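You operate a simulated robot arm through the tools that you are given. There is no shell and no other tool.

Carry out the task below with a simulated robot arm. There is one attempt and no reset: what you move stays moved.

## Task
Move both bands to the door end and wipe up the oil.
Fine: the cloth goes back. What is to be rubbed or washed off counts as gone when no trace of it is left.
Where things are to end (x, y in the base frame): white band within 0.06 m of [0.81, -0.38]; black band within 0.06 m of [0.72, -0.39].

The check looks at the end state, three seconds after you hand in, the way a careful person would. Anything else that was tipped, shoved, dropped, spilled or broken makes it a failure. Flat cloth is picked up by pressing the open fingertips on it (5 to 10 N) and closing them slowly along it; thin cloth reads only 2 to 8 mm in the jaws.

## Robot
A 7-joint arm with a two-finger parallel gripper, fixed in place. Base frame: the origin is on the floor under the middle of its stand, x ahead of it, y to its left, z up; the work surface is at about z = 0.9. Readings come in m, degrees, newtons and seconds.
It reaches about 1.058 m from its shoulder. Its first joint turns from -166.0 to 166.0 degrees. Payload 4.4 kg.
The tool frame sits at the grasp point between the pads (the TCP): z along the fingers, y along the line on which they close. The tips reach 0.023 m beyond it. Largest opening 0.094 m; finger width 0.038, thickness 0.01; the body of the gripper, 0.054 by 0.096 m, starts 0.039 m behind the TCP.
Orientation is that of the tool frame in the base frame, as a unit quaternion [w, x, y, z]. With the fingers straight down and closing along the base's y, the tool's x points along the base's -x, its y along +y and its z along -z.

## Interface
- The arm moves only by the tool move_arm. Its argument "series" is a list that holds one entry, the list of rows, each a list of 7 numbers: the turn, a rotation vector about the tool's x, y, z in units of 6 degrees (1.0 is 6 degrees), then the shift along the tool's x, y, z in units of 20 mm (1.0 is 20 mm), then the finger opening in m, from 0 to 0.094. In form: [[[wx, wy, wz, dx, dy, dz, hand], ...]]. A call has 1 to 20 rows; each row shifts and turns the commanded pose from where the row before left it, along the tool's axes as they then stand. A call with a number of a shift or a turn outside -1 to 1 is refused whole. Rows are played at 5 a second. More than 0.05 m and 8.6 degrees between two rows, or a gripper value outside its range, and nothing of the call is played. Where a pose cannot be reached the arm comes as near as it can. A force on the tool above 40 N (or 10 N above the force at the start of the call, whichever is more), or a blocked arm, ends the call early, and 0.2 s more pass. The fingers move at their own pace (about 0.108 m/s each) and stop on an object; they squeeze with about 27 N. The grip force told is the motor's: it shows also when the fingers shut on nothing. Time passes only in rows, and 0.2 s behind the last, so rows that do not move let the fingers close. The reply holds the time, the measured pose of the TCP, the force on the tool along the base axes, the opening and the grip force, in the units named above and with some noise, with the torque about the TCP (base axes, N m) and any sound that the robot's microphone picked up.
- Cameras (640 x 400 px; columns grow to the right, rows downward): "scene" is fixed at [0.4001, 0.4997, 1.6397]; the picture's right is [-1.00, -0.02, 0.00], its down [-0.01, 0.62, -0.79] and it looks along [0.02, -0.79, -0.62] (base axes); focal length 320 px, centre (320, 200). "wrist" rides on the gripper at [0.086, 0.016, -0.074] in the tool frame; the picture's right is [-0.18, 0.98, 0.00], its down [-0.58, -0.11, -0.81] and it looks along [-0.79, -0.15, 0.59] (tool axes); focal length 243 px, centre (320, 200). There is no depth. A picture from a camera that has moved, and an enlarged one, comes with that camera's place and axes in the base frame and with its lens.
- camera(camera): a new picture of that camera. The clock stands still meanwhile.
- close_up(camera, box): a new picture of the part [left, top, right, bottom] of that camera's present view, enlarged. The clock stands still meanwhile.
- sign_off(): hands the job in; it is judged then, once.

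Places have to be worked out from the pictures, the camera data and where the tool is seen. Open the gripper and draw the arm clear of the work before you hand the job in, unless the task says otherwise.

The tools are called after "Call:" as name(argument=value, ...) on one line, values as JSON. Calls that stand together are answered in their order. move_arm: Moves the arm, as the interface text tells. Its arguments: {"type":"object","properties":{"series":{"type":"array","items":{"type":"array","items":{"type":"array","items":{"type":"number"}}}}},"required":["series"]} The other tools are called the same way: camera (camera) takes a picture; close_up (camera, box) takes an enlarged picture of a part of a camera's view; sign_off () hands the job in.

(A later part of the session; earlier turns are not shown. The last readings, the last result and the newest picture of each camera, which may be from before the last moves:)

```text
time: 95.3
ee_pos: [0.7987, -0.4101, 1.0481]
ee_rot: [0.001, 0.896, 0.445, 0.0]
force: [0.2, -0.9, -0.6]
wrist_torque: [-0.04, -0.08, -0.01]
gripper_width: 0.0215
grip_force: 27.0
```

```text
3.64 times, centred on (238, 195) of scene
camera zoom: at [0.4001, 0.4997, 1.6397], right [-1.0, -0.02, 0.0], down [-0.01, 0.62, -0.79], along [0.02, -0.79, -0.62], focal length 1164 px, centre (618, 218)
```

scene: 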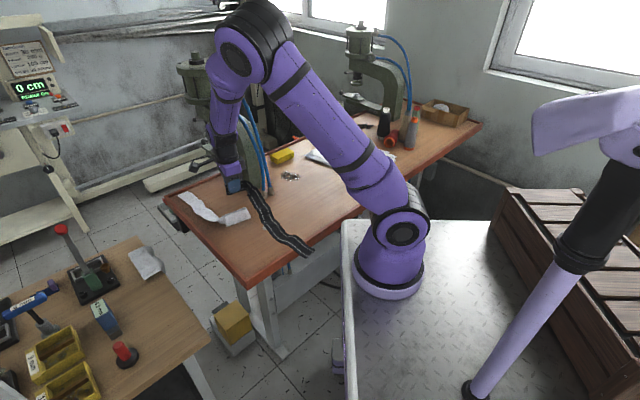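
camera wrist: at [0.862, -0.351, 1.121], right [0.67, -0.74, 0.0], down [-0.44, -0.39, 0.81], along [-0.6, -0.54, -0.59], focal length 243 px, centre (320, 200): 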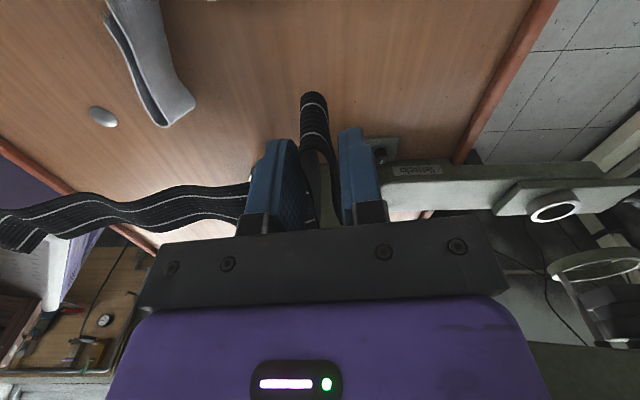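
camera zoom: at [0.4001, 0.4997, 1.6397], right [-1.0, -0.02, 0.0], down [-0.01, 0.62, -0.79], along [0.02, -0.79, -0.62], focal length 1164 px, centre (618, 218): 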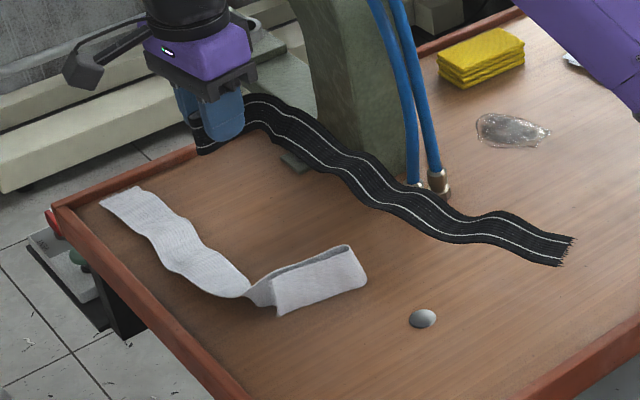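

The picture confirms the fit: the black arm runs between the white U/disc and the hose fittings. I'll make the last sideways move with 3° more turn and lower to about 3 cm above the bench, then check clearances.

Call:
move_arm(series=[[[0, 0, -0.25, -0.347, 0.8, 0, 0], [0, 0, -0.25, -0.347, 0.8, 0, 0], [0, 0, 0, -0.347, 0.8, 0, 0], [0, 0, 0, 0, 0, 1, 0], [0, 0, 0, 0, 0, 1, 0], [0, 0, 0, 0, 0, 1, 0], [0, 0, 0, 0, 0, 1, 0], [0, 0, 0, 0, 0, 0.15, 0], [0, 0, 0, 0, 0, 0, 0]]])

Call:
camera(camera="wrist")

Call:
close_up(camera="scene", box=[150, 140, 326, 250])

```text
time: 97.3
ee_pos: [0.8248, -0.4542, 0.964]
ee_rot: [0.002, 0.883, 0.468, 0.0]
force: [1.2, 0.4, -0.5]
wrist_torque: [-0.03, -0.08, 0.01]
gripper_width: 0.0218
grip_force: 27.1
```

```text
taken
camera wrist: at [0.8856, -0.3923, 1.038], right [0.71, -0.7, 0.0], down [-0.42, -0.42, 0.81], along [-0.57, -0.57, -0.59], focal length 243 px, centre (320, 200)
```

wrist: 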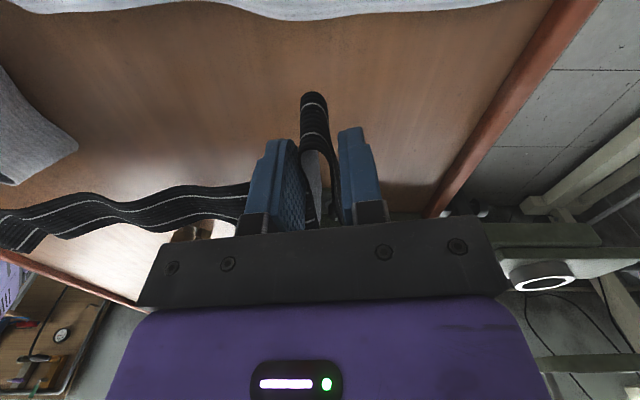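

```text
3.64 times, centred on (238, 195) of scene
camera zoom: at [0.4001, 0.4997, 1.6397], right [-1.0, -0.02, 0.0], down [-0.01, 0.62, -0.79], along [0.02, -0.79, -0.62], focal length 1164 px, centre (618, 218)
```

zoom: 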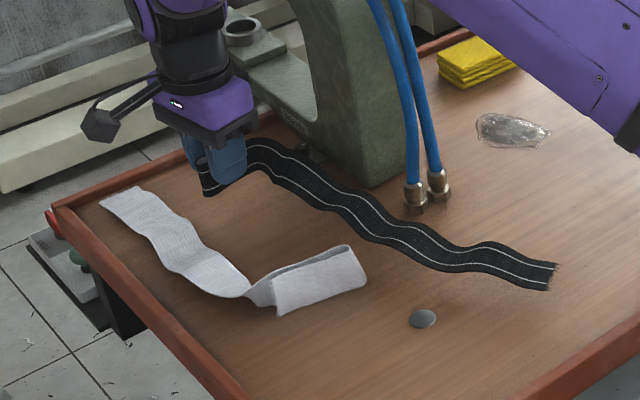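

Clearances look right: about 2 cm to the disc and to white's U, and 1.8 cm from the black U tip to white's flat. I'll shift 6 mm outward towards the target and lower slowly.

Call:
move_arm(series=[[[0, 0, 0, 0.3, 0, 0, 0], [0, 0, 0, 0, 0, 0.8, 0], [0, 0, 0, 0, 0, 0.3, 0], [0, 0, 0, 0, 0, 0.1, 0], [0, 0, 0, 0, 0, 0.06, 0], [0, 0, 0, 0, 0, 0, 0]]])

Call:
close_up(camera="scene", box=[150, 140, 326, 250])

```text
time: 98.7
ee_pos: [0.8283, -0.4491, 0.939]
ee_rot: [0.002, 0.883, 0.469, 0.001]
force: [0.1, -0.6, 0.2]
wrist_torque: [0.01, -0.07, 0.0]
gripper_width: 0.0214
grip_force: 26.6
```

```text
3.64 times, centred on (238, 195) of scene
camera zoom: at [0.4001, 0.4997, 1.6397], right [-1.0, -0.02, 0.0], down [-0.01, 0.62, -0.79], along [0.02, -0.79, -0.62], focal length 1164 px, centre (618, 218)
```

zoom: 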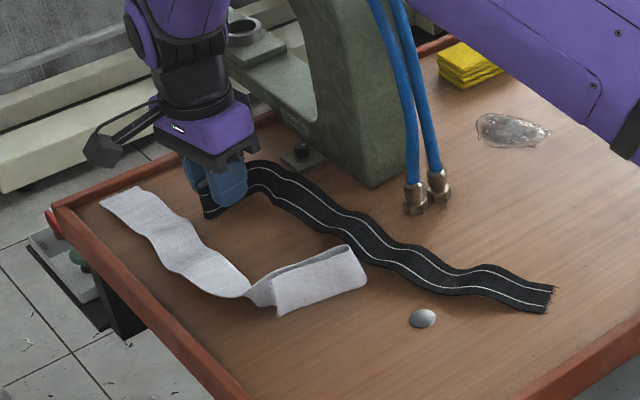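

All clear in the picture. Final few millimetres in small steps.

Call:
move_arm(series=[[[0, 0, 0, 0, 0, 0.06, 0], [0, 0, 0, 0, 0, 0.05, 0], [0, 0, 0, 0, 0, 0.04, 0], [0, 0, 0, 0, 0, 0, 0]]])

```text
time: 99.7
ee_pos: [0.8283, -0.4487, 0.9376]
ee_rot: [0.003, 0.883, 0.469, 0.0]
force: [-2.5, 1.8, 16.0]
wrist_torque: [0.27, 0.04, -0.02]
gripper_width: 0.0215
grip_force: 26.7
```

Contact reached a bit earlier (16 N). I'll ease off slightly, then open gently and rise straight up.

Call:
move_arm(series=[[[0, 0, 0, 0, 0, -0.035, 0], [0, 0, 0, 0, 0, 0, 0.024], [0, 0, 0, 0, 0, 0, 0.03], [0, 0, 0, 0, 0, 0, 0.04], [0, 0, 0, 0, 0, 0, 0.05], [0, 0, 0, 0, 0, 0, 0.056], [0, 0, 0, 0, 0, -0.4, 0.056], [0, 0, 0, 0, 0, -1, 0.056], [0, 0, 0, 0, 0, -1, 0.056], [0, 0, 0, 0, 0, -1, 0.056], [0, 0, 0, 0, 0, -1, 0.056], [0, 0, 0, 0, 0, -1, 0.056], [0, 0, 0, 0, 0, -1, 0.056], [0, 0, 0, 0, 0, -1, 0.056], [0, 0, 0, 0, 0, 0, 0.056]]])

Call:
camera(camera="wrist")

Call:
close_up(camera="scene", box=[150, 140, 326, 250])

```text
time: 102.9
ee_pos: [0.8277, -0.4501, 1.0839]
ee_rot: [0.003, 0.884, 0.468, 0.0]
force: [-0.4, 0.4, -0.9]
wrist_torque: [0.01, 0.01, 0.03]
gripper_width: 0.056
grip_force: 0.1
```

```text
taken
camera wrist: at [0.8884, -0.3878, 1.1581], right [0.71, -0.7, 0.0], down [-0.42, -0.42, 0.81], along [-0.57, -0.57, -0.59], focal length 243 px, centre (320, 200)
```

wrist: 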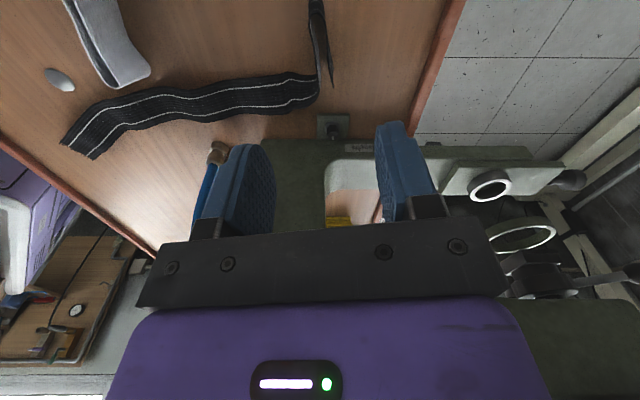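

```text
3.64 times, centred on (238, 195) of scene
camera zoom: at [0.4001, 0.4997, 1.6397], right [-1.0, -0.02, 0.0], down [-0.01, 0.62, -0.79], along [0.02, -0.79, -0.62], focal length 1164 px, centre (618, 218)
```

zoom: 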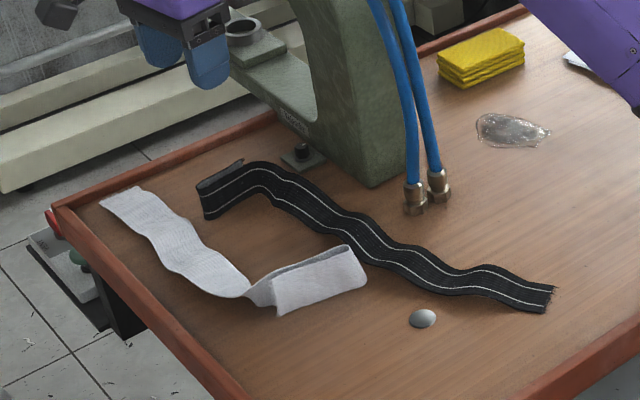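

Black is down; I judge its centre near (0.69, -0.405), about 3.5 cm from its target, and nothing around it moved. Now for the oil: I'll rise and back away to the open middle, ahead of turning the wrist for the yellow cloth.

Call:
move_arm(series=[[[0, 0, 0, 0, 0, -1, 0.07], [0, 0, 0, 0, 0, -1, 0.07], [0, 0, 0, -0.19, -0.991, -0.4, 0.07], [0, 0, 0, -0.19, -0.991, -0.4, 0.07], [0, 0, 0, -0.19, -0.991, -0.4, 0.07], [0, 0, 0, -0.19, -0.991, -0.4, 0.07], [0, 0, 0, -0.19, -0.991, -0.4, 0.07], [0, 0, 0, -0.19, -0.991, -0.4, 0.07], [0, 0, 0, -0.19, -0.991, -0.4, 0.07], [0, 0, 0, -0.19, -0.991, -0.4, 0.07], [0, 0, 0, -0.19, -0.991, -0.4, 0.07], [0, 0, 0, -0.19, -0.991, 0, 0.07], [0, 0, 0, -0.19, -0.991, 0, 0.07], [0, 0, 0, -0.19, -0.991, 0, 0.07], [0, 0, 0, -0.19, -0.991, 0, 0.07], [0, 0, 0, -0.19, -0.991, 0, 0.07], [0, 0, 0, -0.19, -0.991, 0, 0.07], [0, 0, 0, 0, 0, 0, 0.07]]])

Call:
move_arm(series=[[[0, 0, -1, 0, 0, 0, 0.09], [0, 0, -1, 0, 0, 0, 0.09], [0, 0, -1, 0, 0, 0, 0.09], [0, 0, -1, 0, 0, 0, 0.09], [0, 0, -1, 0, 0, 0, 0.09], [0, 0, -1, 0, 0, 0, 0.09], [0, 0, -1, 0, 0, 0, 0.09], [0, 0, -1, 0, 0, 0, 0.09], [0, 0, -1, 0, 0, 0, 0.09], [0, 0, -1, 0, 0, 0, 0.09], [0, 0, -1, 0, 0, 0, 0.09], [0, 0, -1, 0, 0, 0, 0.09], [0, 0, -1, 0, 0, 0, 0.09], [0, 0, -1, 0, 0, 0, 0.09], [0, 0, -1, 0, 0, 0, 0.09], [0, 0, -1, 0, 0, 0, 0.09], [0, 0, -1, 0, 0, 0, 0.09], [0, 0, -1, 0, 0, 0, 0.09], [0, 0, -1, 0, 0, 0, 0.09], [0, 0, -0.7, 0, 0, 0, 0.09]]])

Call:
camera(camera="scene")

```text
time: 106.7
ee_pos: [0.5497, -0.3293, 1.1966]
ee_rot: [0.001, 0.884, 0.468, 0.0]
force: [0.1, -0.5, 0.0]
wrist_torque: [0.01, 0.03, 0.02]
gripper_width: 0.0701
grip_force: 0.1
```

```text
time: 110.9
ee_pos: [0.5511, -0.3288, 1.1961]
ee_rot: [0.001, 0.05, 0.999, -0.002]
force: [1.1, 0.0, -0.1]
wrist_torque: [-0.01, 0.04, -0.01]
gripper_width: 0.0899
grip_force: 0.0
```

```text
taken
```

scene: 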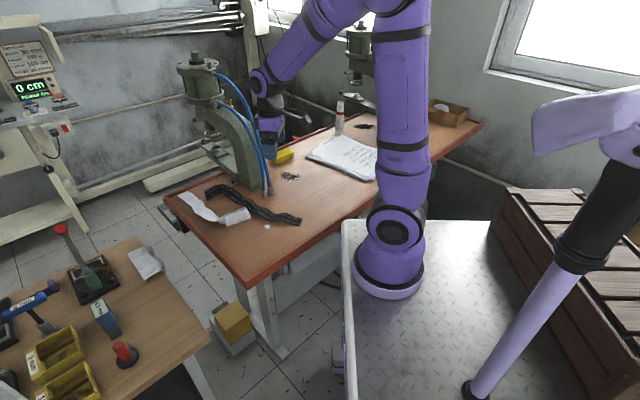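

Scene looks undisturbed with both bands at the door end. Now I'll go over towards the yellow cloth and photograph it carefully before touching it, so I can put it back exactly.

Call:
move_arm(series=[[[0, 0, 0, 0.554, -0.917, 0, 0.09], [0, 0, 0, 0.554, -0.917, 0, 0.09], [0, 0, 0, 0.554, -0.917, 0, 0.09], [0, 0, 0, 0.554, -0.917, 0, 0.09], [0, 0, 0, 0.554, -0.917, 0, 0.09], [0, 0, 0, 0.554, -0.917, 0, 0.09], [0, 0, 0, 0.554, -0.917, 0, 0.09], [0, 0, 0, -0.095, -0.954, 0, 0.09], [0, 0, 0, -0.095, -0.954, 0, 0.09], [0, 0, 0, -0.095, -0.954, 0, 0.09], [0, 0, 0, -0.095, -0.954, 0, 0.09], [0, 0, 0, -0.095, -0.954, 0, 0.09], [0, 0, 0, -0.095, -0.954, 0, 0.09], [0, 0, 0, -0.095, -0.954, 0, 0.09], [0, 0, 0, -0.095, -0.954, 0, 0.09], [0, 0, 0, -0.095, -0.954, 0, 0.09], [0, 0, 0, -0.095, -0.954, 0, 0.09], [0, 0, 0, -0.095, -0.954, 0, 0.09], [0, 0, 0, 0, 0, 0, 0.09]]])

Call:
camera(camera="wrist")

Call:
close_up(camera="wrist", box=[220, 40, 412, 160])

Call:
close_up(camera="scene", box=[258, 135, 322, 175])

```text
time: 114.9
ee_pos: [0.4585, -0.6602, 1.1957]
ee_rot: [0.001, 0.051, 0.999, -0.002]
force: [0.5, -0.1, 0.0]
wrist_torque: [0.0, 0.02, 0.0]
gripper_width: 0.0902
grip_force: 0.0
```

```text
taken
camera wrist: at [0.3727, -0.6358, 1.2705], right [0.28, 0.96, 0.0], down [0.57, -0.17, 0.81], along [0.77, -0.23, -0.59], focal length 243 px, centre (320, 200)
```

wrist: 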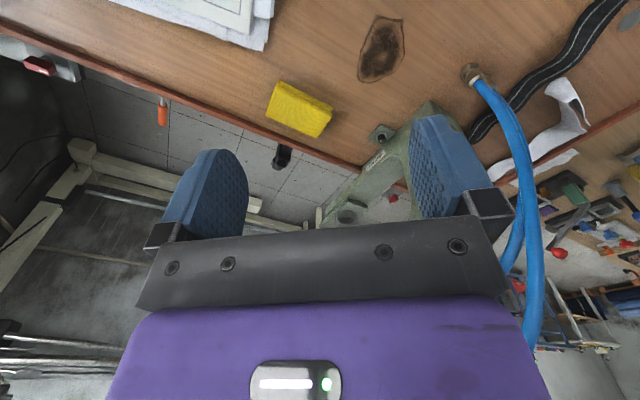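

```text
3.33 times, centred on (316, 100) of wrist
camera zoom: at [0.3727, -0.6358, 1.2705], right [0.28, 0.96, 0.0], down [0.57, -0.17, 0.81], along [0.77, -0.23, -0.59], focal length 809 px, centre (333, 533)
```

zoom: 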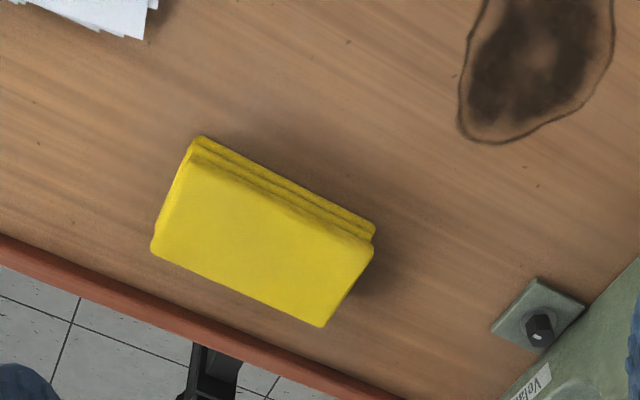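

```text
10.00 times, centred on (290, 155) of scene
camera zoom: at [0.4001, 0.4997, 1.6397], right [-1.0, -0.02, 0.0], down [-0.01, 0.62, -0.79], along [0.02, -0.79, -0.62], focal length 3200 px, centre (620, 650)
```

zoom: 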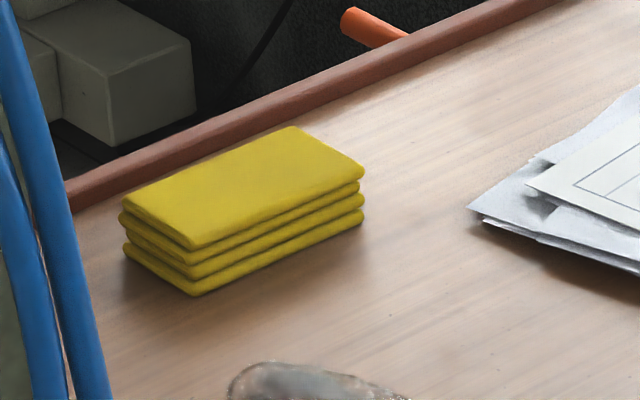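

The cloth is measured: a folded pad about 93 × 54 × 28 mm, centre ≈(0.585, -0.7345), long axis at 43°. I'll go above it and turn the wrist to close across its short side (camera away from the press).

Call:
move_arm(series=[[[0, 0, 0, -0.953, -0.437, 0, 0.09], [0, 0, 0, -0.953, -0.437, 0, 0.09], [0, 0, 0, -0.953, -0.437, 0, 0.09], [0, 0, 0, -0.953, -0.437, 0, 0.09], [0, 0, 0, -0.953, -0.437, 0, 0.09], [0, 0, 0, -0.953, -0.437, 0, 0.09], [0, 0, 0, -0.953, -0.437, 0, 0.09], [0, 0, -0.909, 0, 0, 0, 0.09], [0, 0, -0.909, 0, 0, 0, 0.09], [0, 0, -0.909, 0, 0, 0, 0.09], [0, 0, -0.909, 0, 0, 0, 0.09], [0, 0, -0.909, 0, 0, 0, 0.09], [0, 0, -0.909, 0, 0, 0, 0.09], [0, 0, -0.909, 0, 0, 0, 0.09], [0, 0, -0.909, 0, 0, 0, 0.09], [0, 0, -0.909, 0, 0, 0, 0.09], [0, 0, 0, 0, 0, 0, 0.09]]])

Call:
camera(camera="wrist")

Call:
camera(camera="scene")

```text
time: 118.5
ee_pos: [0.5857, -0.7341, 1.1977]
ee_rot: [-0.001, -0.368, 0.93, -0.002]
force: [-0.2, 0.7, 0.2]
wrist_torque: [0.0, -0.02, 0.02]
gripper_width: 0.09
grip_force: 0.1
```

```text
taken
camera wrist: at [0.5099, -0.7826, 1.2712], right [-0.54, 0.84, 0.0], down [0.5, 0.32, 0.81], along [0.68, 0.43, -0.59], focal length 243 px, centre (320, 200)
```

wrist: 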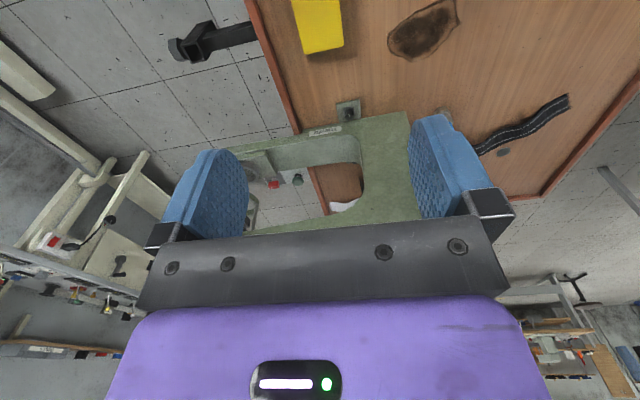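

```text
taken
```

scene: 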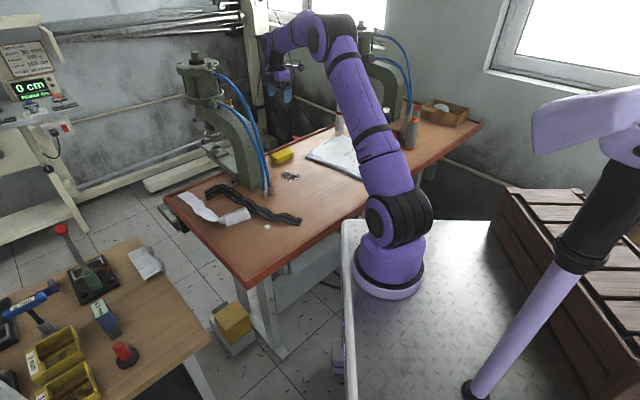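

The wrist reached 43.2°. Descending to about 9 cm above the cloth to check alignment.

Call:
move_arm(series=[[[0, 0, 0, 0, 0, 1, 0.09], [0, 0, 0, 0, 0, 1, 0.09], [0, 0, 0, 0, 0, 1, 0.09], [0, 0, 0, 0, 0, 1, 0.09], [0, 0, 0, 0, 0, 1, 0.09], [0, 0, 0, 0, 0, 1, 0.09], [0, 0, 0, 0, 0, 1, 0.09], [0, 0, 0, 0, 0, 1, 0.09], [0, 0, 0, 0, 0, 0.9, 0.09], [0, 0, 0, 0, 0, 0, 0.09]]])

Call:
camera(camera="wrist")

Call:
close_up(camera="scene", box=[242, 105, 338, 165])

```text
time: 120.7
ee_pos: [0.5861, -0.736, 1.0191]
ee_rot: [-0.001, -0.367, 0.93, -0.002]
force: [-0.6, -0.2, -0.9]
wrist_torque: [-0.05, -0.03, 0.01]
gripper_width: 0.0901
grip_force: 0.0
```

```text
taken
camera wrist: at [0.5107, -0.7834, 1.0935], right [-0.54, 0.84, 0.0], down [0.5, 0.32, 0.81], along [0.68, 0.43, -0.59], focal length 243 px, centre (320, 200)
```

wrist: 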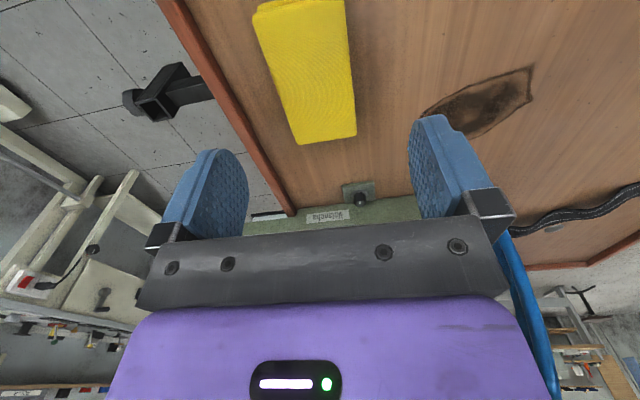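

```text
6.67 times, centred on (290, 135) of scene
camera zoom: at [0.4001, 0.4997, 1.6397], right [-1.0, -0.02, 0.0], down [-0.01, 0.62, -0.79], along [0.02, -0.79, -0.62], focal length 2133 px, centre (520, 633)
```

zoom: 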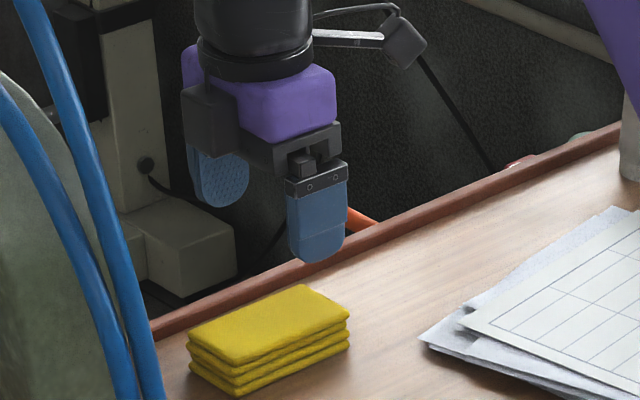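

Aligned within 3 mm and the same angle. I'll note this pose (0.5861, -0.736, 43.2°) for the return, go down to z≈0.93, and close gently.

Call:
move_arm(series=[[[0, 0, 0, 0, 0, 1, 0.09], [0, 0, 0, 0, 0, 1, 0.09], [0, 0, 0, 0, 0, 1, 0.09], [0, 0, 0, 0, 0, 0.8, 0.09], [0, 0, 0, 0, 0, 0.4, 0.09], [0, 0, 0, 0, 0, 0.2, 0.09], [0, 0, 0, 0, 0, 0, 0.09]]])

Call:
camera(camera="wrist")

Call:
close_up(camera="scene", box=[242, 115, 338, 175])

```text
time: 122.3
ee_pos: [0.5855, -0.7352, 0.9312]
ee_rot: [0.0, -0.367, 0.93, -0.002]
force: [-0.4, 0.4, 0.1]
wrist_torque: [0.0, 0.0, 0.01]
gripper_width: 0.0901
grip_force: 0.1
```

```text
taken
camera wrist: at [0.5103, -0.7835, 1.0052], right [-0.54, 0.84, 0.0], down [0.5, 0.32, 0.81], along [0.68, 0.43, -0.59], focal length 243 px, centre (320, 200)
```

wrist: 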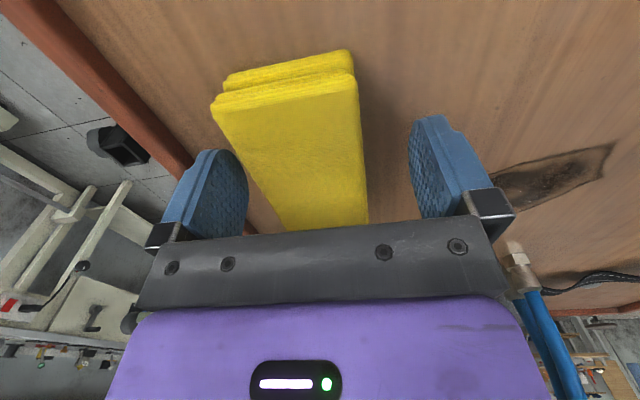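

```text
6.67 times, centred on (290, 145) of scene
camera zoom: at [0.4001, 0.4997, 1.6397], right [-1.0, -0.02, 0.0], down [-0.01, 0.62, -0.79], along [0.02, -0.79, -0.62], focal length 2133 px, centre (520, 567)
```

zoom: 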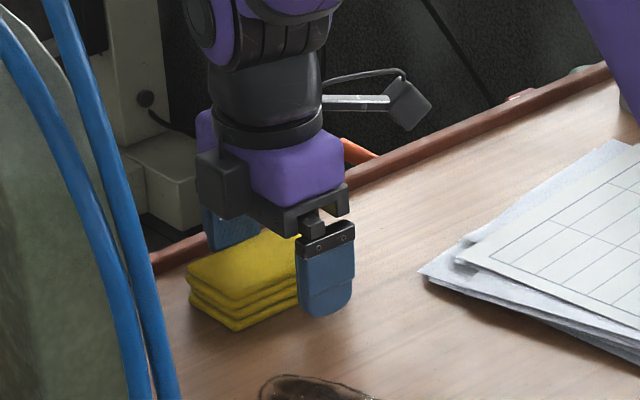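

The cloth lies between the pads without contact. Closing slowly on it.

Call:
move_arm(series=[[[0, 0, 0, 0, 0, 0, 0.08], [0, 0, 0, 0, 0, 0, 0.072], [0, 0, 0, 0, 0, 0, 0.065], [0, 0, 0, 0, 0, 0, 0.06], [0, 0, 0, 0, 0, 0, 0.055], [0, 0, 0, 0, 0, 0, 0.05], [0, 0, 0, 0, 0, 0, 0.04], [0, 0, 0, 0, 0, 0, 0.03], [0, 0, 0, 0, 0, 0, 0.02], [0, 0, 0, 0, 0, 0, 0.02]]])

Call:
camera(camera="wrist")

```text
time: 124.5
ee_pos: [0.5862, -0.7354, 0.9313]
ee_rot: [0.0, -0.367, 0.93, -0.002]
force: [-0.5, -0.1, 0.0]
wrist_torque: [0.02, 0.02, -0.01]
gripper_width: 0.0543
grip_force: 27.2
```

```text
taken
camera wrist: at [0.5102, -0.7836, 1.0053], right [-0.54, 0.84, 0.0], down [0.5, 0.32, 0.81], along [0.68, 0.43, -0.59], focal length 243 px, centre (320, 200)
```

wrist: 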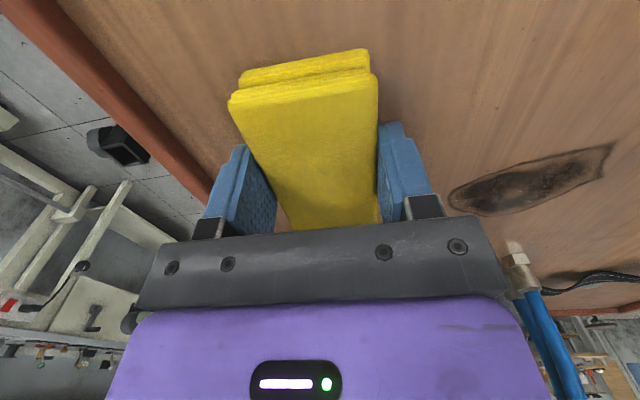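

Cloth held (54 mm, 27 N); closing nudged it about 5 mm sideways, which I'll undo on return. I'll lift it 3 cm and carry it over the oil centre at (0.54, -0.60).

Call:
move_arm(series=[[[0, 0, 0, 0, 0, -0.5, 0.02], [0, 0, 0, 0, 0, -1, 0.02], [0, 0, 0, -0.421, 0.929, 0, 0.02], [0, 0, 0, -0.421, 0.929, 0, 0.02], [0, 0, 0, -0.421, 0.929, 0, 0.02], [0, 0, 0, -0.421, 0.929, 0, 0.02], [0, 0, 0, -0.421, 0.929, 0, 0.02], [0, 0, 0, -0.421, 0.929, 0, 0.02], [0, 0, 0, -0.421, 0.929, 0, 0.02], [0, 0, 0, 0, 0, 0, 0.02]]])

Call:
camera(camera="wrist")

Call:
close_up(camera="scene", box=[242, 125, 338, 185])

```text
time: 126.7
ee_pos: [0.5397, -0.6001, 0.9604]
ee_rot: [-0.001, -0.368, 0.93, -0.002]
force: [-0.4, -0.3, -0.5]
wrist_torque: [-0.02, -0.02, 0.02]
gripper_width: 0.0543
grip_force: 26.8
```

```text
taken
camera wrist: at [0.4644, -0.6477, 1.0346], right [-0.54, 0.84, 0.0], down [0.5, 0.32, 0.81], along [0.68, 0.43, -0.59], focal length 243 px, centre (320, 200)
```

wrist: 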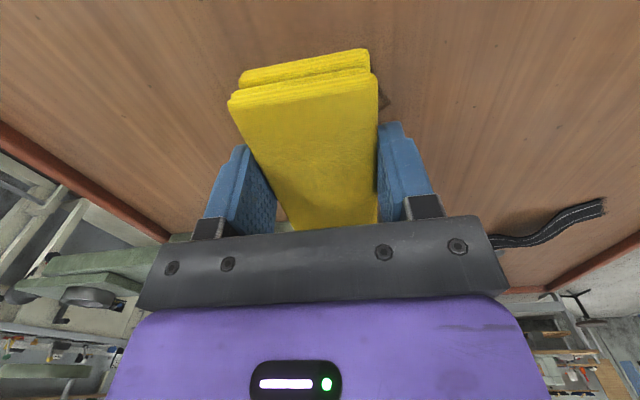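

```text
6.67 times, centred on (290, 155) of scene
camera zoom: at [0.4001, 0.4997, 1.6397], right [-1.0, -0.02, 0.0], down [-0.01, 0.62, -0.79], along [0.02, -0.79, -0.62], focal length 2133 px, centre (520, 500)
```

zoom: 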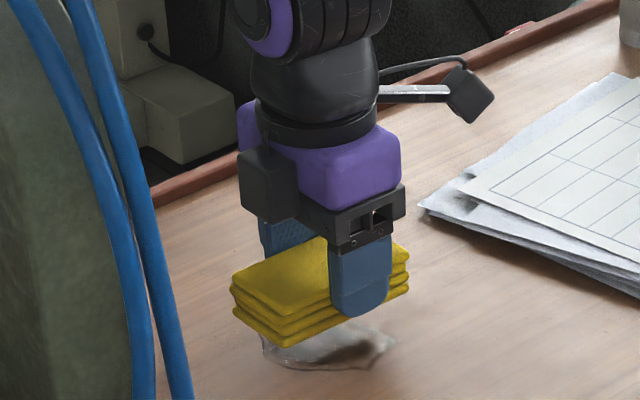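

The cloth hangs level over the oil, slightly to the -y side of it. Lowering in small steps to a light press.

Call:
move_arm(series=[[[0, 0, 0, 0, 0, 0.9, 0.02], [0, 0, 0, 0, 0, 0.3, 0.02], [0, 0, 0, 0, 0, 0.12, 0.02], [0, 0, 0, 0, 0, 0.05, 0.02], [0, 0, 0, 0, 0, 0.05, 0.02], [0, 0, 0, 0, 0, 0, 0.02]]])

```text
time: 128.1
ee_pos: [0.5402, -0.6002, 0.9321]
ee_rot: [0.0, -0.367, 0.93, -0.002]
force: [0.2, -1.0, 0.3]
wrist_torque: [-0.01, 0.0, 0.0]
gripper_width: 0.0542
grip_force: 26.7
```

Call:
move_arm(series=[[[0, 0, 0, 0, 0, 0.04, 0.02], [0, 0, 0, 0, 0, 0.04, 0.02], [0, 0, 0, 0, 0, 0, 0.02]]])

```text
time: 128.9
ee_pos: [0.541, -0.6, 0.9309]
ee_rot: [0.0, -0.367, 0.93, -0.003]
force: [0.3, 0.0, 6.1]
wrist_torque: [0.15, 0.09, 0.01]
gripper_width: 0.0543
grip_force: 26.7
```

Contact at 6 N. I'll press a touch more (about 9 N) and make a first set of short strokes across and along, staying within about 3 cm of the patch.

Call:
move_arm(series=[[[0, 0, 0, 0, 0, 0.012, 0.02], [0, 0, 0, 0, 0.5, 0, 0.02], [0, 0, 0, 0, 0.5, 0, 0.02], [0, 0, 0, 0, 0.5, 0, 0.02], [0, 0, 0, 0, -0.5, 0, 0.02], [0, 0, 0, 0, -0.5, 0, 0.02], [0, 0, 0, 0, -0.5, 0, 0.02], [0, 0, 0, 0, -0.5, 0, 0.02], [0, 0, 0, 0, -0.5, 0, 0.02], [0, 0, 0, 0, -0.5, 0, 0.02], [0, 0, 0, 0, 0.5, 0, 0.02], [0, 0, 0, 0, 0.5, 0, 0.02], [0, 0, 0, 0, 0.5, 0, 0.02], [0, 0, 0, 0.5, 0, 0, 0.02], [0, 0, 0, 0.5, 0, 0, 0.02], [0, 0, 0, -0.5, 0, 0, 0.02], [0, 0, 0, -0.5, 0, 0, 0.02], [0, 0, 0, 0, 0, 0, 0.02]]])

Call:
close_up(camera="scene", box=[242, 135, 338, 195])

Call:
camera(camera="wrist")

```text
time: 132.7
ee_pos: [0.539, -0.6023, 0.9307]
ee_rot: [0.0, -0.366, 0.931, -0.002]
force: [-7.7, -6.8, 19.5]
wrist_torque: [-0.12, 0.21, 0.05]
gripper_width: 0.0543
grip_force: 27.2
```

```text
6.67 times, centred on (290, 165) of scene
camera zoom: at [0.4001, 0.4997, 1.6397], right [-1.0, -0.02, 0.0], down [-0.01, 0.62, -0.79], along [0.02, -0.79, -0.62], focal length 2133 px, centre (520, 433)
```

zoom: 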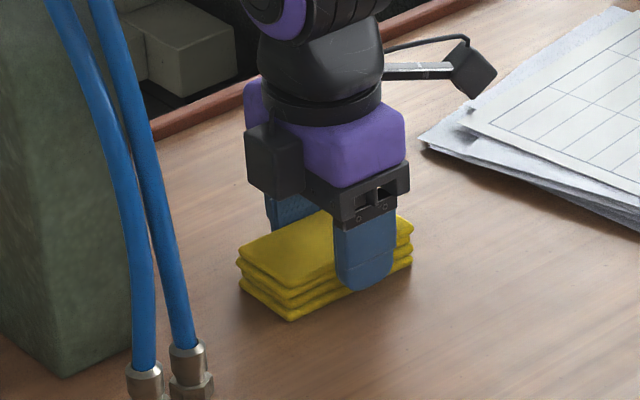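

```text
taken
camera wrist: at [0.4629, -0.6491, 1.005], right [-0.54, 0.84, 0.0], down [0.5, 0.32, 0.81], along [0.68, 0.43, -0.59], focal length 243 px, centre (320, 200)
```

wrist: 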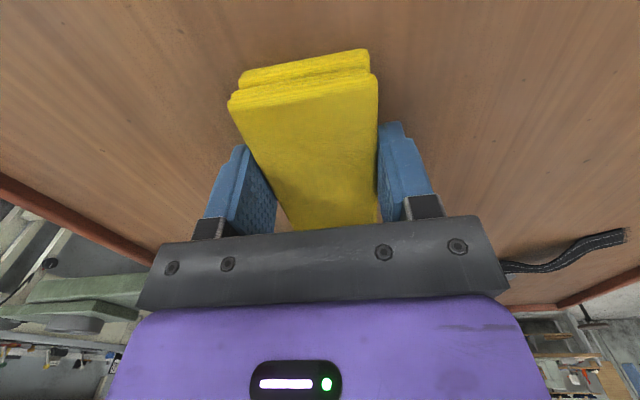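

The visible patch is gone around the cloth; force is 19 N so I'll ease slightly and go on with lengthwise strokes at two offsets to cover the whole outline.

Call:
move_arm(series=[[[0, 0, 0, 0, 0.5, -0.015, 0.02], [0, 0, 0, 0, 0.5, 0, 0.02], [0, 0, 0, -0.5, 0, 0, 0.02], [0, 0, 0, -0.5, 0, 0, 0.02], [0, 0, 0, -0.5, 0, 0, 0.02], [0, 0, 0, 0.5, 0, 0, 0.02], [0, 0, 0, 0.5, 0, 0, 0.02], [0, 0, 0, 0.5, 0, 0, 0.02], [0, 0, 0, 0.5, 0, 0, 0.02], [0, 0, 0, 0.5, 0, 0, 0.02], [0, 0, 0, 0.5, 0, 0, 0.02], [0, 0, 0, 0, -0.5, 0, 0.02], [0, 0, 0, 0, -0.5, 0, 0.02], [0, 0, 0, 0, -0.5, 0, 0.02], [0, 0, 0, 0, -0.5, 0, 0.02], [0, 0, 0, -0.5, 0, 0, 0.02], [0, 0, 0, -0.5, 0, 0, 0.02], [0, 0, 0, -0.5, 0, 0, 0.02], [0, 0, 0, -0.5, 0, 0, 0.02], [0, 0, 0, 0, 0, 0, 0.02]]])

```text
time: 136.9
ee_pos: [0.5591, -0.6075, 0.9301]
ee_rot: [0.0, -0.368, 0.93, -0.002]
force: [-2.0, -2.5, 6.0]
wrist_torque: [0.04, 0.07, -0.04]
gripper_width: 0.0543
grip_force: 27.1
```

Force is steady at 6 N. More cross strokes on the far half and then on the near half.

Call:
move_arm(series=[[[0, 0, 0, -0.4, 0, 0.008, 0.02], [0, 0, 0, 0, 0.5, 0, 0.02], [0, 0, 0, 0, 0.5, 0, 0.02], [0, 0, 0, 0, 0.5, 0, 0.02], [0, 0, 0, 0, 0.5, 0, 0.02], [0, 0, 0, 0.5, -0.5, 0, 0.02], [0, 0, 0, 0.5, -0.5, 0, 0.02], [0, 0, 0, 0.5, -0.5, 0, 0.02], [0, 0, 0, 0.5, -0.5, 0, 0.02], [0, 0, 0, 0.3, 0, 0, 0.02], [0, 0, 0, 0, 0.5, 0, 0.02], [0, 0, 0, 0, 0.5, 0, 0.02], [0, 0, 0, 0, 0.5, 0, 0.02], [0, 0, 0, 0, 0.5, 0, 0.02], [0, 0, 0, -0.5, -0.5, 0, 0.02], [0, 0, 0, -0.5, -0.5, 0, 0.02], [0, 0, 0, -0.5, 0, 0, 0.02], [0, 0, 0, 0, 0, 0, 0.02]]])

```text
time: 140.7
ee_pos: [0.5414, -0.5981, 0.9308]
ee_rot: [0.0, -0.367, 0.93, -0.001]
force: [0.1, -0.5, 2.5]
wrist_torque: [-0.06, 0.12, 0.02]
gripper_width: 0.0545
grip_force: 26.7
```

Now I'll lift the cloth off and carry it back over its home spot at height, so both cameras can inspect the wiped area.

Call:
move_arm(series=[[[0, 0, 0, 0, 0, -0.5, 0.02], [0, 0, 0, 0, 0, -1, 0.02], [0, 0, 0, 0, 0, -1, 0.02], [0, 0, 0, 0, 0, -1, 0.02], [0, 0, 0, 0.421, -0.929, -0.5, 0.02], [0, 0, 0, 0.421, -0.929, 0, 0.02], [0, 0, 0, 0.421, -0.929, 0, 0.02], [0, 0, 0, 0.421, -0.929, 0, 0.02], [0, 0, 0, 0.421, -0.929, 0, 0.02], [0, 0, 0, 0.421, -0.929, 0, 0.02], [0, 0, 0, 0.421, -0.929, 0, 0.02], [0, 0, 0, 0, 0, 0, 0.02]]])

Call:
close_up(camera="scene", box=[258, 155, 338, 205])

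Call:
camera(camera="wrist")

Call:
close_up(camera="wrist", box=[370, 20, 626, 180])

```text
time: 143.3
ee_pos: [0.5865, -0.7323, 1.0115]
ee_rot: [0.0, -0.367, 0.93, -0.002]
force: [-0.5, 0.4, -0.8]
wrist_torque: [-0.03, 0.0, -0.01]
gripper_width: 0.0543
grip_force: 27.1
```

```text
8.00 times, centred on (298, 180) of scene
camera zoom: at [0.4001, 0.4997, 1.6397], right [-1.0, -0.02, 0.0], down [-0.01, 0.62, -0.79], along [0.02, -0.79, -0.62], focal length 2560 px, centre (496, 360)
```

zoom: 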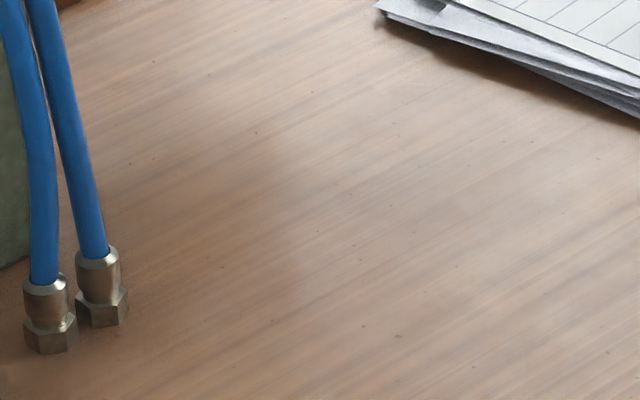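

```text
taken
camera wrist: at [0.5117, -0.7811, 1.086], right [-0.54, 0.84, 0.0], down [0.5, 0.32, 0.81], along [0.68, 0.43, -0.59], focal length 243 px, centre (320, 200)
```

wrist: 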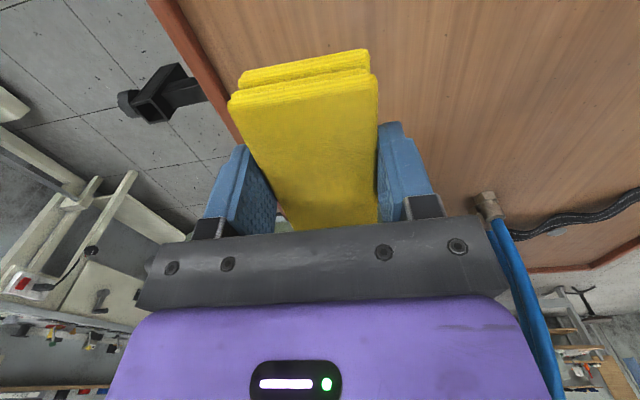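

```text
2.50 times, centred on (498, 100) of wrist
camera zoom: at [0.5117, -0.7811, 1.086], right [-0.54, 0.84, 0.0], down [0.5, 0.32, 0.81], along [0.68, 0.43, -0.59], focal length 606 px, centre (-125, 450)
```

zoom: 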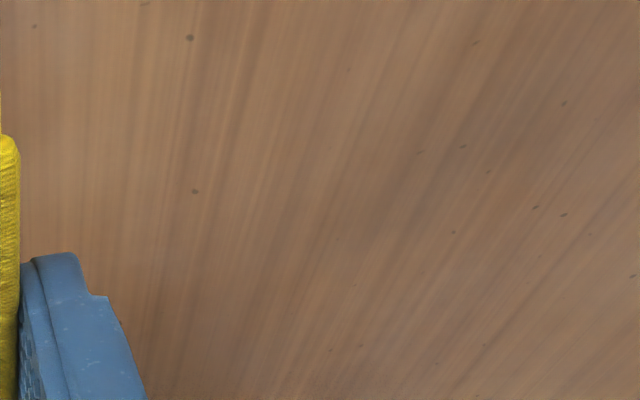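

The oil patch looks gone in both views. I'll zoom harder onto that spot to make sure there is no faint trace left before putting the cloth back.

Call:
close_up(camera="scene", box=[270, 160, 318, 190])

Call:
close_up(camera="scene", box=[240, 130, 400, 230])

Call:
close_up(camera="wrist", box=[400, 80, 496, 140])

```text
13.33 times, centred on (294, 175) of scene
camera zoom: at [0.4001, 0.4997, 1.6397], right [-1.0, -0.02, 0.0], down [-0.01, 0.62, -0.79], along [0.02, -0.79, -0.62], focal length 4266 px, centre (667, 533)
```

zoom: 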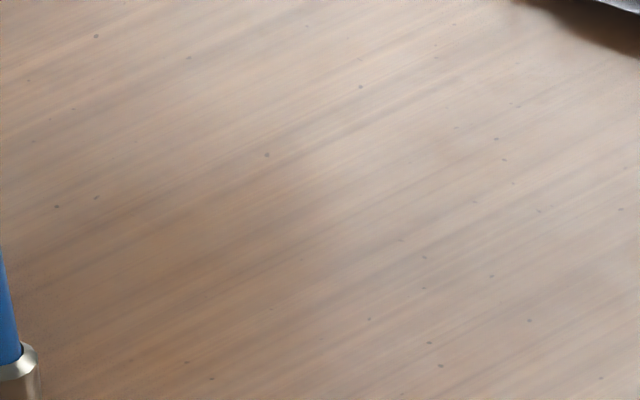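

```text
4.00 times, centred on (320, 180) of scene
camera zoom: at [0.4001, 0.4997, 1.6397], right [-1.0, -0.02, 0.0], down [-0.01, 0.62, -0.79], along [0.02, -0.79, -0.62], focal length 1280 px, centre (320, 280)
```

zoom: 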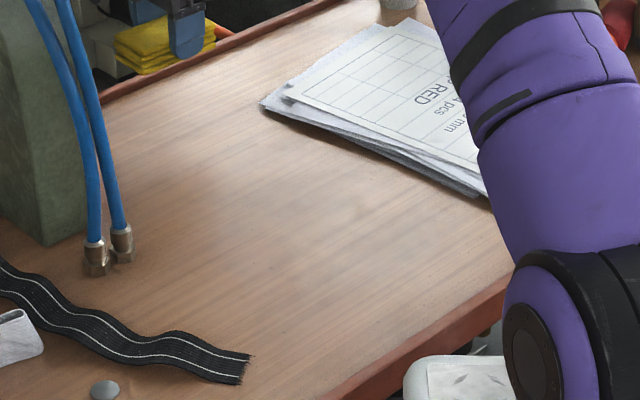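

```text
6.67 times, centred on (448, 110) of wrist
camera zoom: at [0.5117, -0.7811, 1.086], right [-0.54, 0.84, 0.0], down [0.5, 0.32, 0.81], along [0.68, 0.43, -0.59], focal length 1618 px, centre (-533, 800)
```

zoom: 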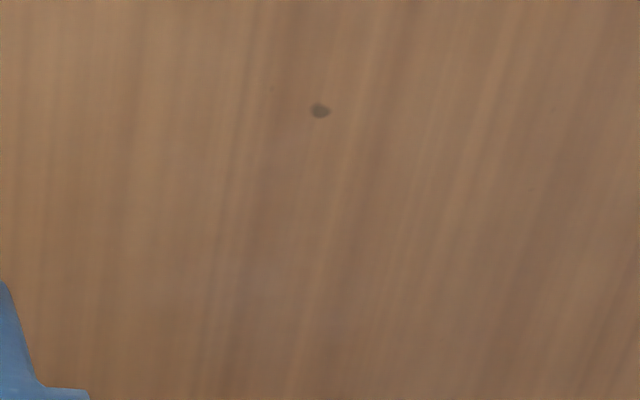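

No trace left; the small dark specks are the bench's own, scattered everywhere since the start. Now I'll line the cloth up with its original spot (correcting the ~4 mm grip nudge) and lower it.

Call:
move_arm(series=[[[0, 0, 0, 0.12, -0.3, 0, 0.02], [0, 0, 0, 0, 0, 1, 0.02], [0, 0, 0, 0, 0, 1, 0.02], [0, 0, 0, 0, 0, 1, 0.02], [0, 0, 0, 0, 0, 0.6, 0.02], [0, 0, 0, 0, 0, 0.2, 0.02], [0, 0, 0, 0, 0, 0.1, 0.02], [0, 0, 0, 0, 0, 0, 0.02]]])

Call:
close_up(camera="scene", box=[258, 135, 322, 175])

```text
time: 145.1
ee_pos: [0.5905, -0.7401, 0.9332]
ee_rot: [0.0, -0.368, 0.93, -0.002]
force: [0.1, -0.1, -0.1]
wrist_torque: [0.01, -0.02, 0.01]
gripper_width: 0.0543
grip_force: 27.0
```

```text
10.00 times, centred on (290, 155) of scene
camera zoom: at [0.4001, 0.4997, 1.6397], right [-1.0, -0.02, 0.0], down [-0.01, 0.62, -0.79], along [0.02, -0.79, -0.62], focal length 3200 px, centre (620, 650)
```

zoom: 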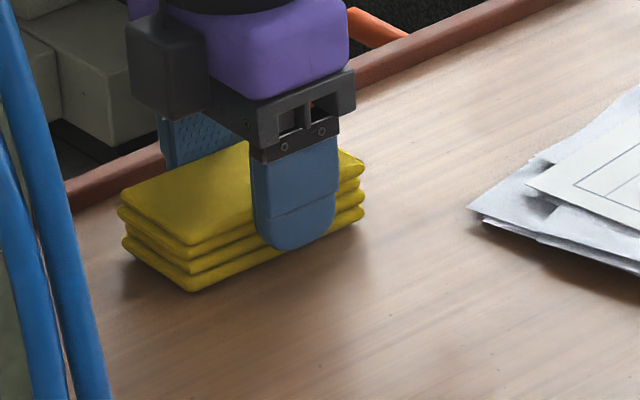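

Nearly identical to the original picture (within ~2 mm). Lowering the last 2 mm to light contact.

Call:
move_arm(series=[[[0, 0, 0, 0, 0, 0.05, 0.02], [0, 0, 0, 0, 0, 0.04, 0.02], [0, 0, 0, 0, 0, 0.02, 0.02], [0, 0, 0, 0, 0, 0, 0.02]]])

```text
time: 146.1
ee_pos: [0.5887, -0.7401, 0.9312]
ee_rot: [0.0, -0.367, 0.93, -0.002]
force: [-0.4, -0.6, 0.7]
wrist_torque: [0.01, -0.01, -0.01]
gripper_width: 0.0541
grip_force: 26.7
```

Touching lightly (0.7 N). I'll open the fingers evenly and rise straight up, then compare with the original picture.

Call:
move_arm(series=[[[0, 0, 0, 0, 0, 0, 0.058], [0, 0, 0, 0, 0, 0, 0.065], [0, 0, 0, 0, 0, 0, 0.075], [0, 0, 0, 0, 0, 0, 0.085], [0, 0, 0, 0, 0, 0, 0.09], [0, 0, 0, 0, 0, -0.5, 0.09], [0, 0, 0, 0, 0, -1, 0.09], [0, 0, 0, 0, 0, -1, 0.09], [0, 0, 0, 0, 0, -1, 0.09], [0, 0, 0, 0, 0, -1, 0.09], [0, 0, 0, 0, 0, -1, 0.09], [0, 0, 0, 0, 0, -1, 0.09], [0, 0, 0, 0, 0, -1, 0.09], [0, 0, 0, 0, 0, -1, 0.09], [0, 0, 0, 0, 0, -1, 0.09], [0, 0, 0, 0, 0, 0, 0.09]]])

Call:
close_up(camera="scene", box=[258, 135, 322, 175])

Call:
camera(camera="wrist")

```text
time: 149.5
ee_pos: [0.5893, -0.7398, 1.1204]
ee_rot: [0.0, -0.368, 0.93, -0.002]
force: [-0.2, 1.3, -0.4]
wrist_torque: [-0.01, -0.02, 0.01]
gripper_width: 0.0902
grip_force: 0.0
```

```text
10.00 times, centred on (290, 155) of scene
camera zoom: at [0.4001, 0.4997, 1.6397], right [-1.0, -0.02, 0.0], down [-0.01, 0.62, -0.79], along [0.02, -0.79, -0.62], focal length 3200 px, centre (620, 650)
```

zoom: 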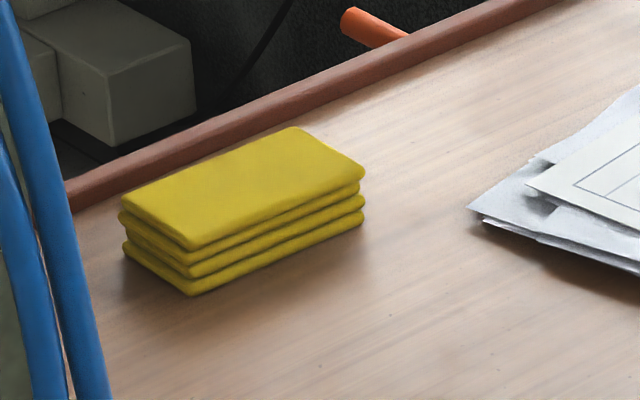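

```text
taken
camera wrist: at [0.5135, -0.7875, 1.1951], right [-0.54, 0.84, 0.0], down [0.5, 0.32, 0.81], along [0.68, 0.43, -0.59], focal length 243 px, centre (320, 200)
```

wrist: 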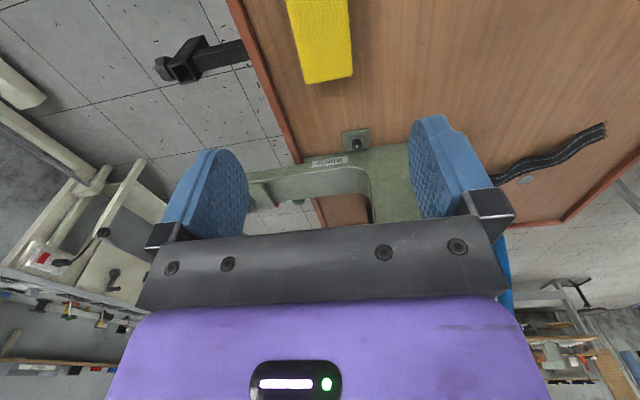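

The cloth matches its original picture to within about 2 mm. I'll withdraw the arm upward and back, turn the wrist straight, and do a last inspection of the bench.

Call:
move_arm(series=[[[0, 0, 0, 0, 0, -1, 0.09], [0, 0, 0, -0.043, 0.966, -0.2, 0.09], [0, 0, 0, -0.043, 0.966, -0.2, 0.09], [0, 0, 0, -0.043, 0.966, -0.2, 0.09], [0, 0, 0, -0.043, 0.966, -0.2, 0.09], [0, 0, 0, -0.043, 0.966, -0.2, 0.09], [0, 0, 0, -0.043, 0.966, -0.2, 0.09], [0, 0, 0, -0.043, 0.966, 0, 0.09], [0, 0, 0, -0.043, 0.966, 0, 0.09], [0, 0, 0, -0.043, 0.966, 0, 0.09], [0, 0, 0, -0.043, 0.966, 0, 0.09], [0, 0, 0, -0.043, 0.966, 0, 0.09], [0, 0, 0, -0.043, 0.966, 0, 0.09], [0, 0, 0, -0.043, 0.966, 0, 0.09], [0, 0, 0, -0.043, 0.966, 0, 0.09], [0, 0, 0, -0.043, 0.966, 0, 0.09], [0, 0, 0, 0, 0, 0, 0.09]]])

Call:
move_arm(series=[[[0, 0, 0.9, 0, 0, 0, 0.09], [0, 0, 0.9, 0, 0, 0, 0.09], [0, 0, 0.9, 0, 0, 0, 0.09], [0, 0, 0.9, 0, 0, 0, 0.09], [0, 0, 0.9, 0, 0, 0, 0.09], [0, 0, 0.9, 0, 0, 0, 0.09], [0, 0, 0.9, 0, 0, 0, 0.09], [0, 0, 0.9, 0, 0, 0, 0.09], [0, 0, 0, 0, 0, 0, 0.09]]])

Call:
camera(camera="wrist")

Call:
close_up(camera="wrist", box=[200, 0, 440, 150])

Call:
camera(camera="scene")

```text
time: 153.1
ee_pos: [0.4012, -0.5174, 1.1638]
ee_rot: [0.0, -0.367, 0.93, -0.002]
force: [0.4, 0.5, 0.0]
wrist_torque: [0.04, 0.02, -0.01]
gripper_width: 0.0899
grip_force: 0.0
```

```text
time: 155.1
ee_pos: [0.4005, -0.5178, 1.1638]
ee_rot: [0.001, 0.002, 1.0, -0.002]
force: [0.1, -0.4, 0.5]
wrist_torque: [0.02, -0.02, -0.04]
gripper_width: 0.0897
grip_force: 0.0
```

```text
taken
camera wrist: at [0.3138, -0.5027, 1.2378], right [0.19, 0.98, 0.0], down [0.58, -0.11, 0.81], along [0.79, -0.15, -0.59], focal length 243 px, centre (320, 200)
```

wrist: 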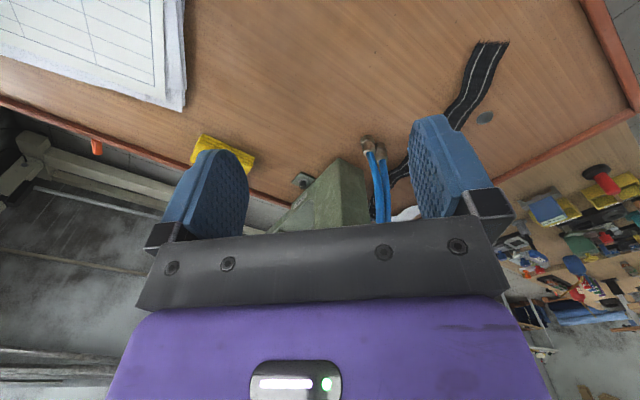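

```text
2.67 times, centred on (320, 75) of wrist
camera zoom: at [0.3138, -0.5027, 1.2378], right [0.19, 0.98, 0.0], down [0.58, -0.11, 0.81], along [0.79, -0.15, -0.59], focal length 647 px, centre (320, 533)
```

zoom: 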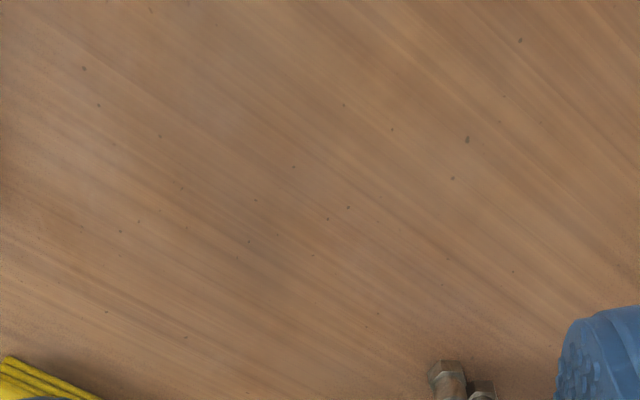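

```text
taken
```

scene: 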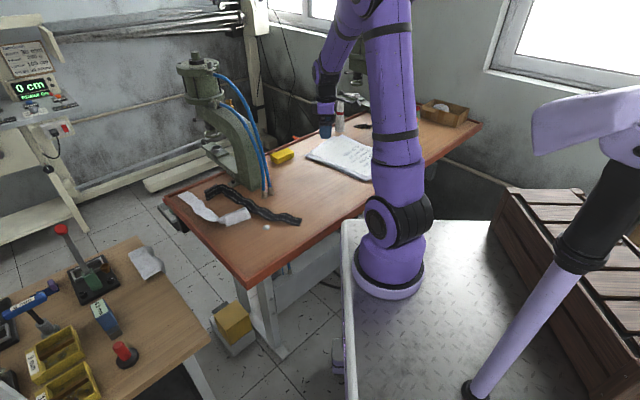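

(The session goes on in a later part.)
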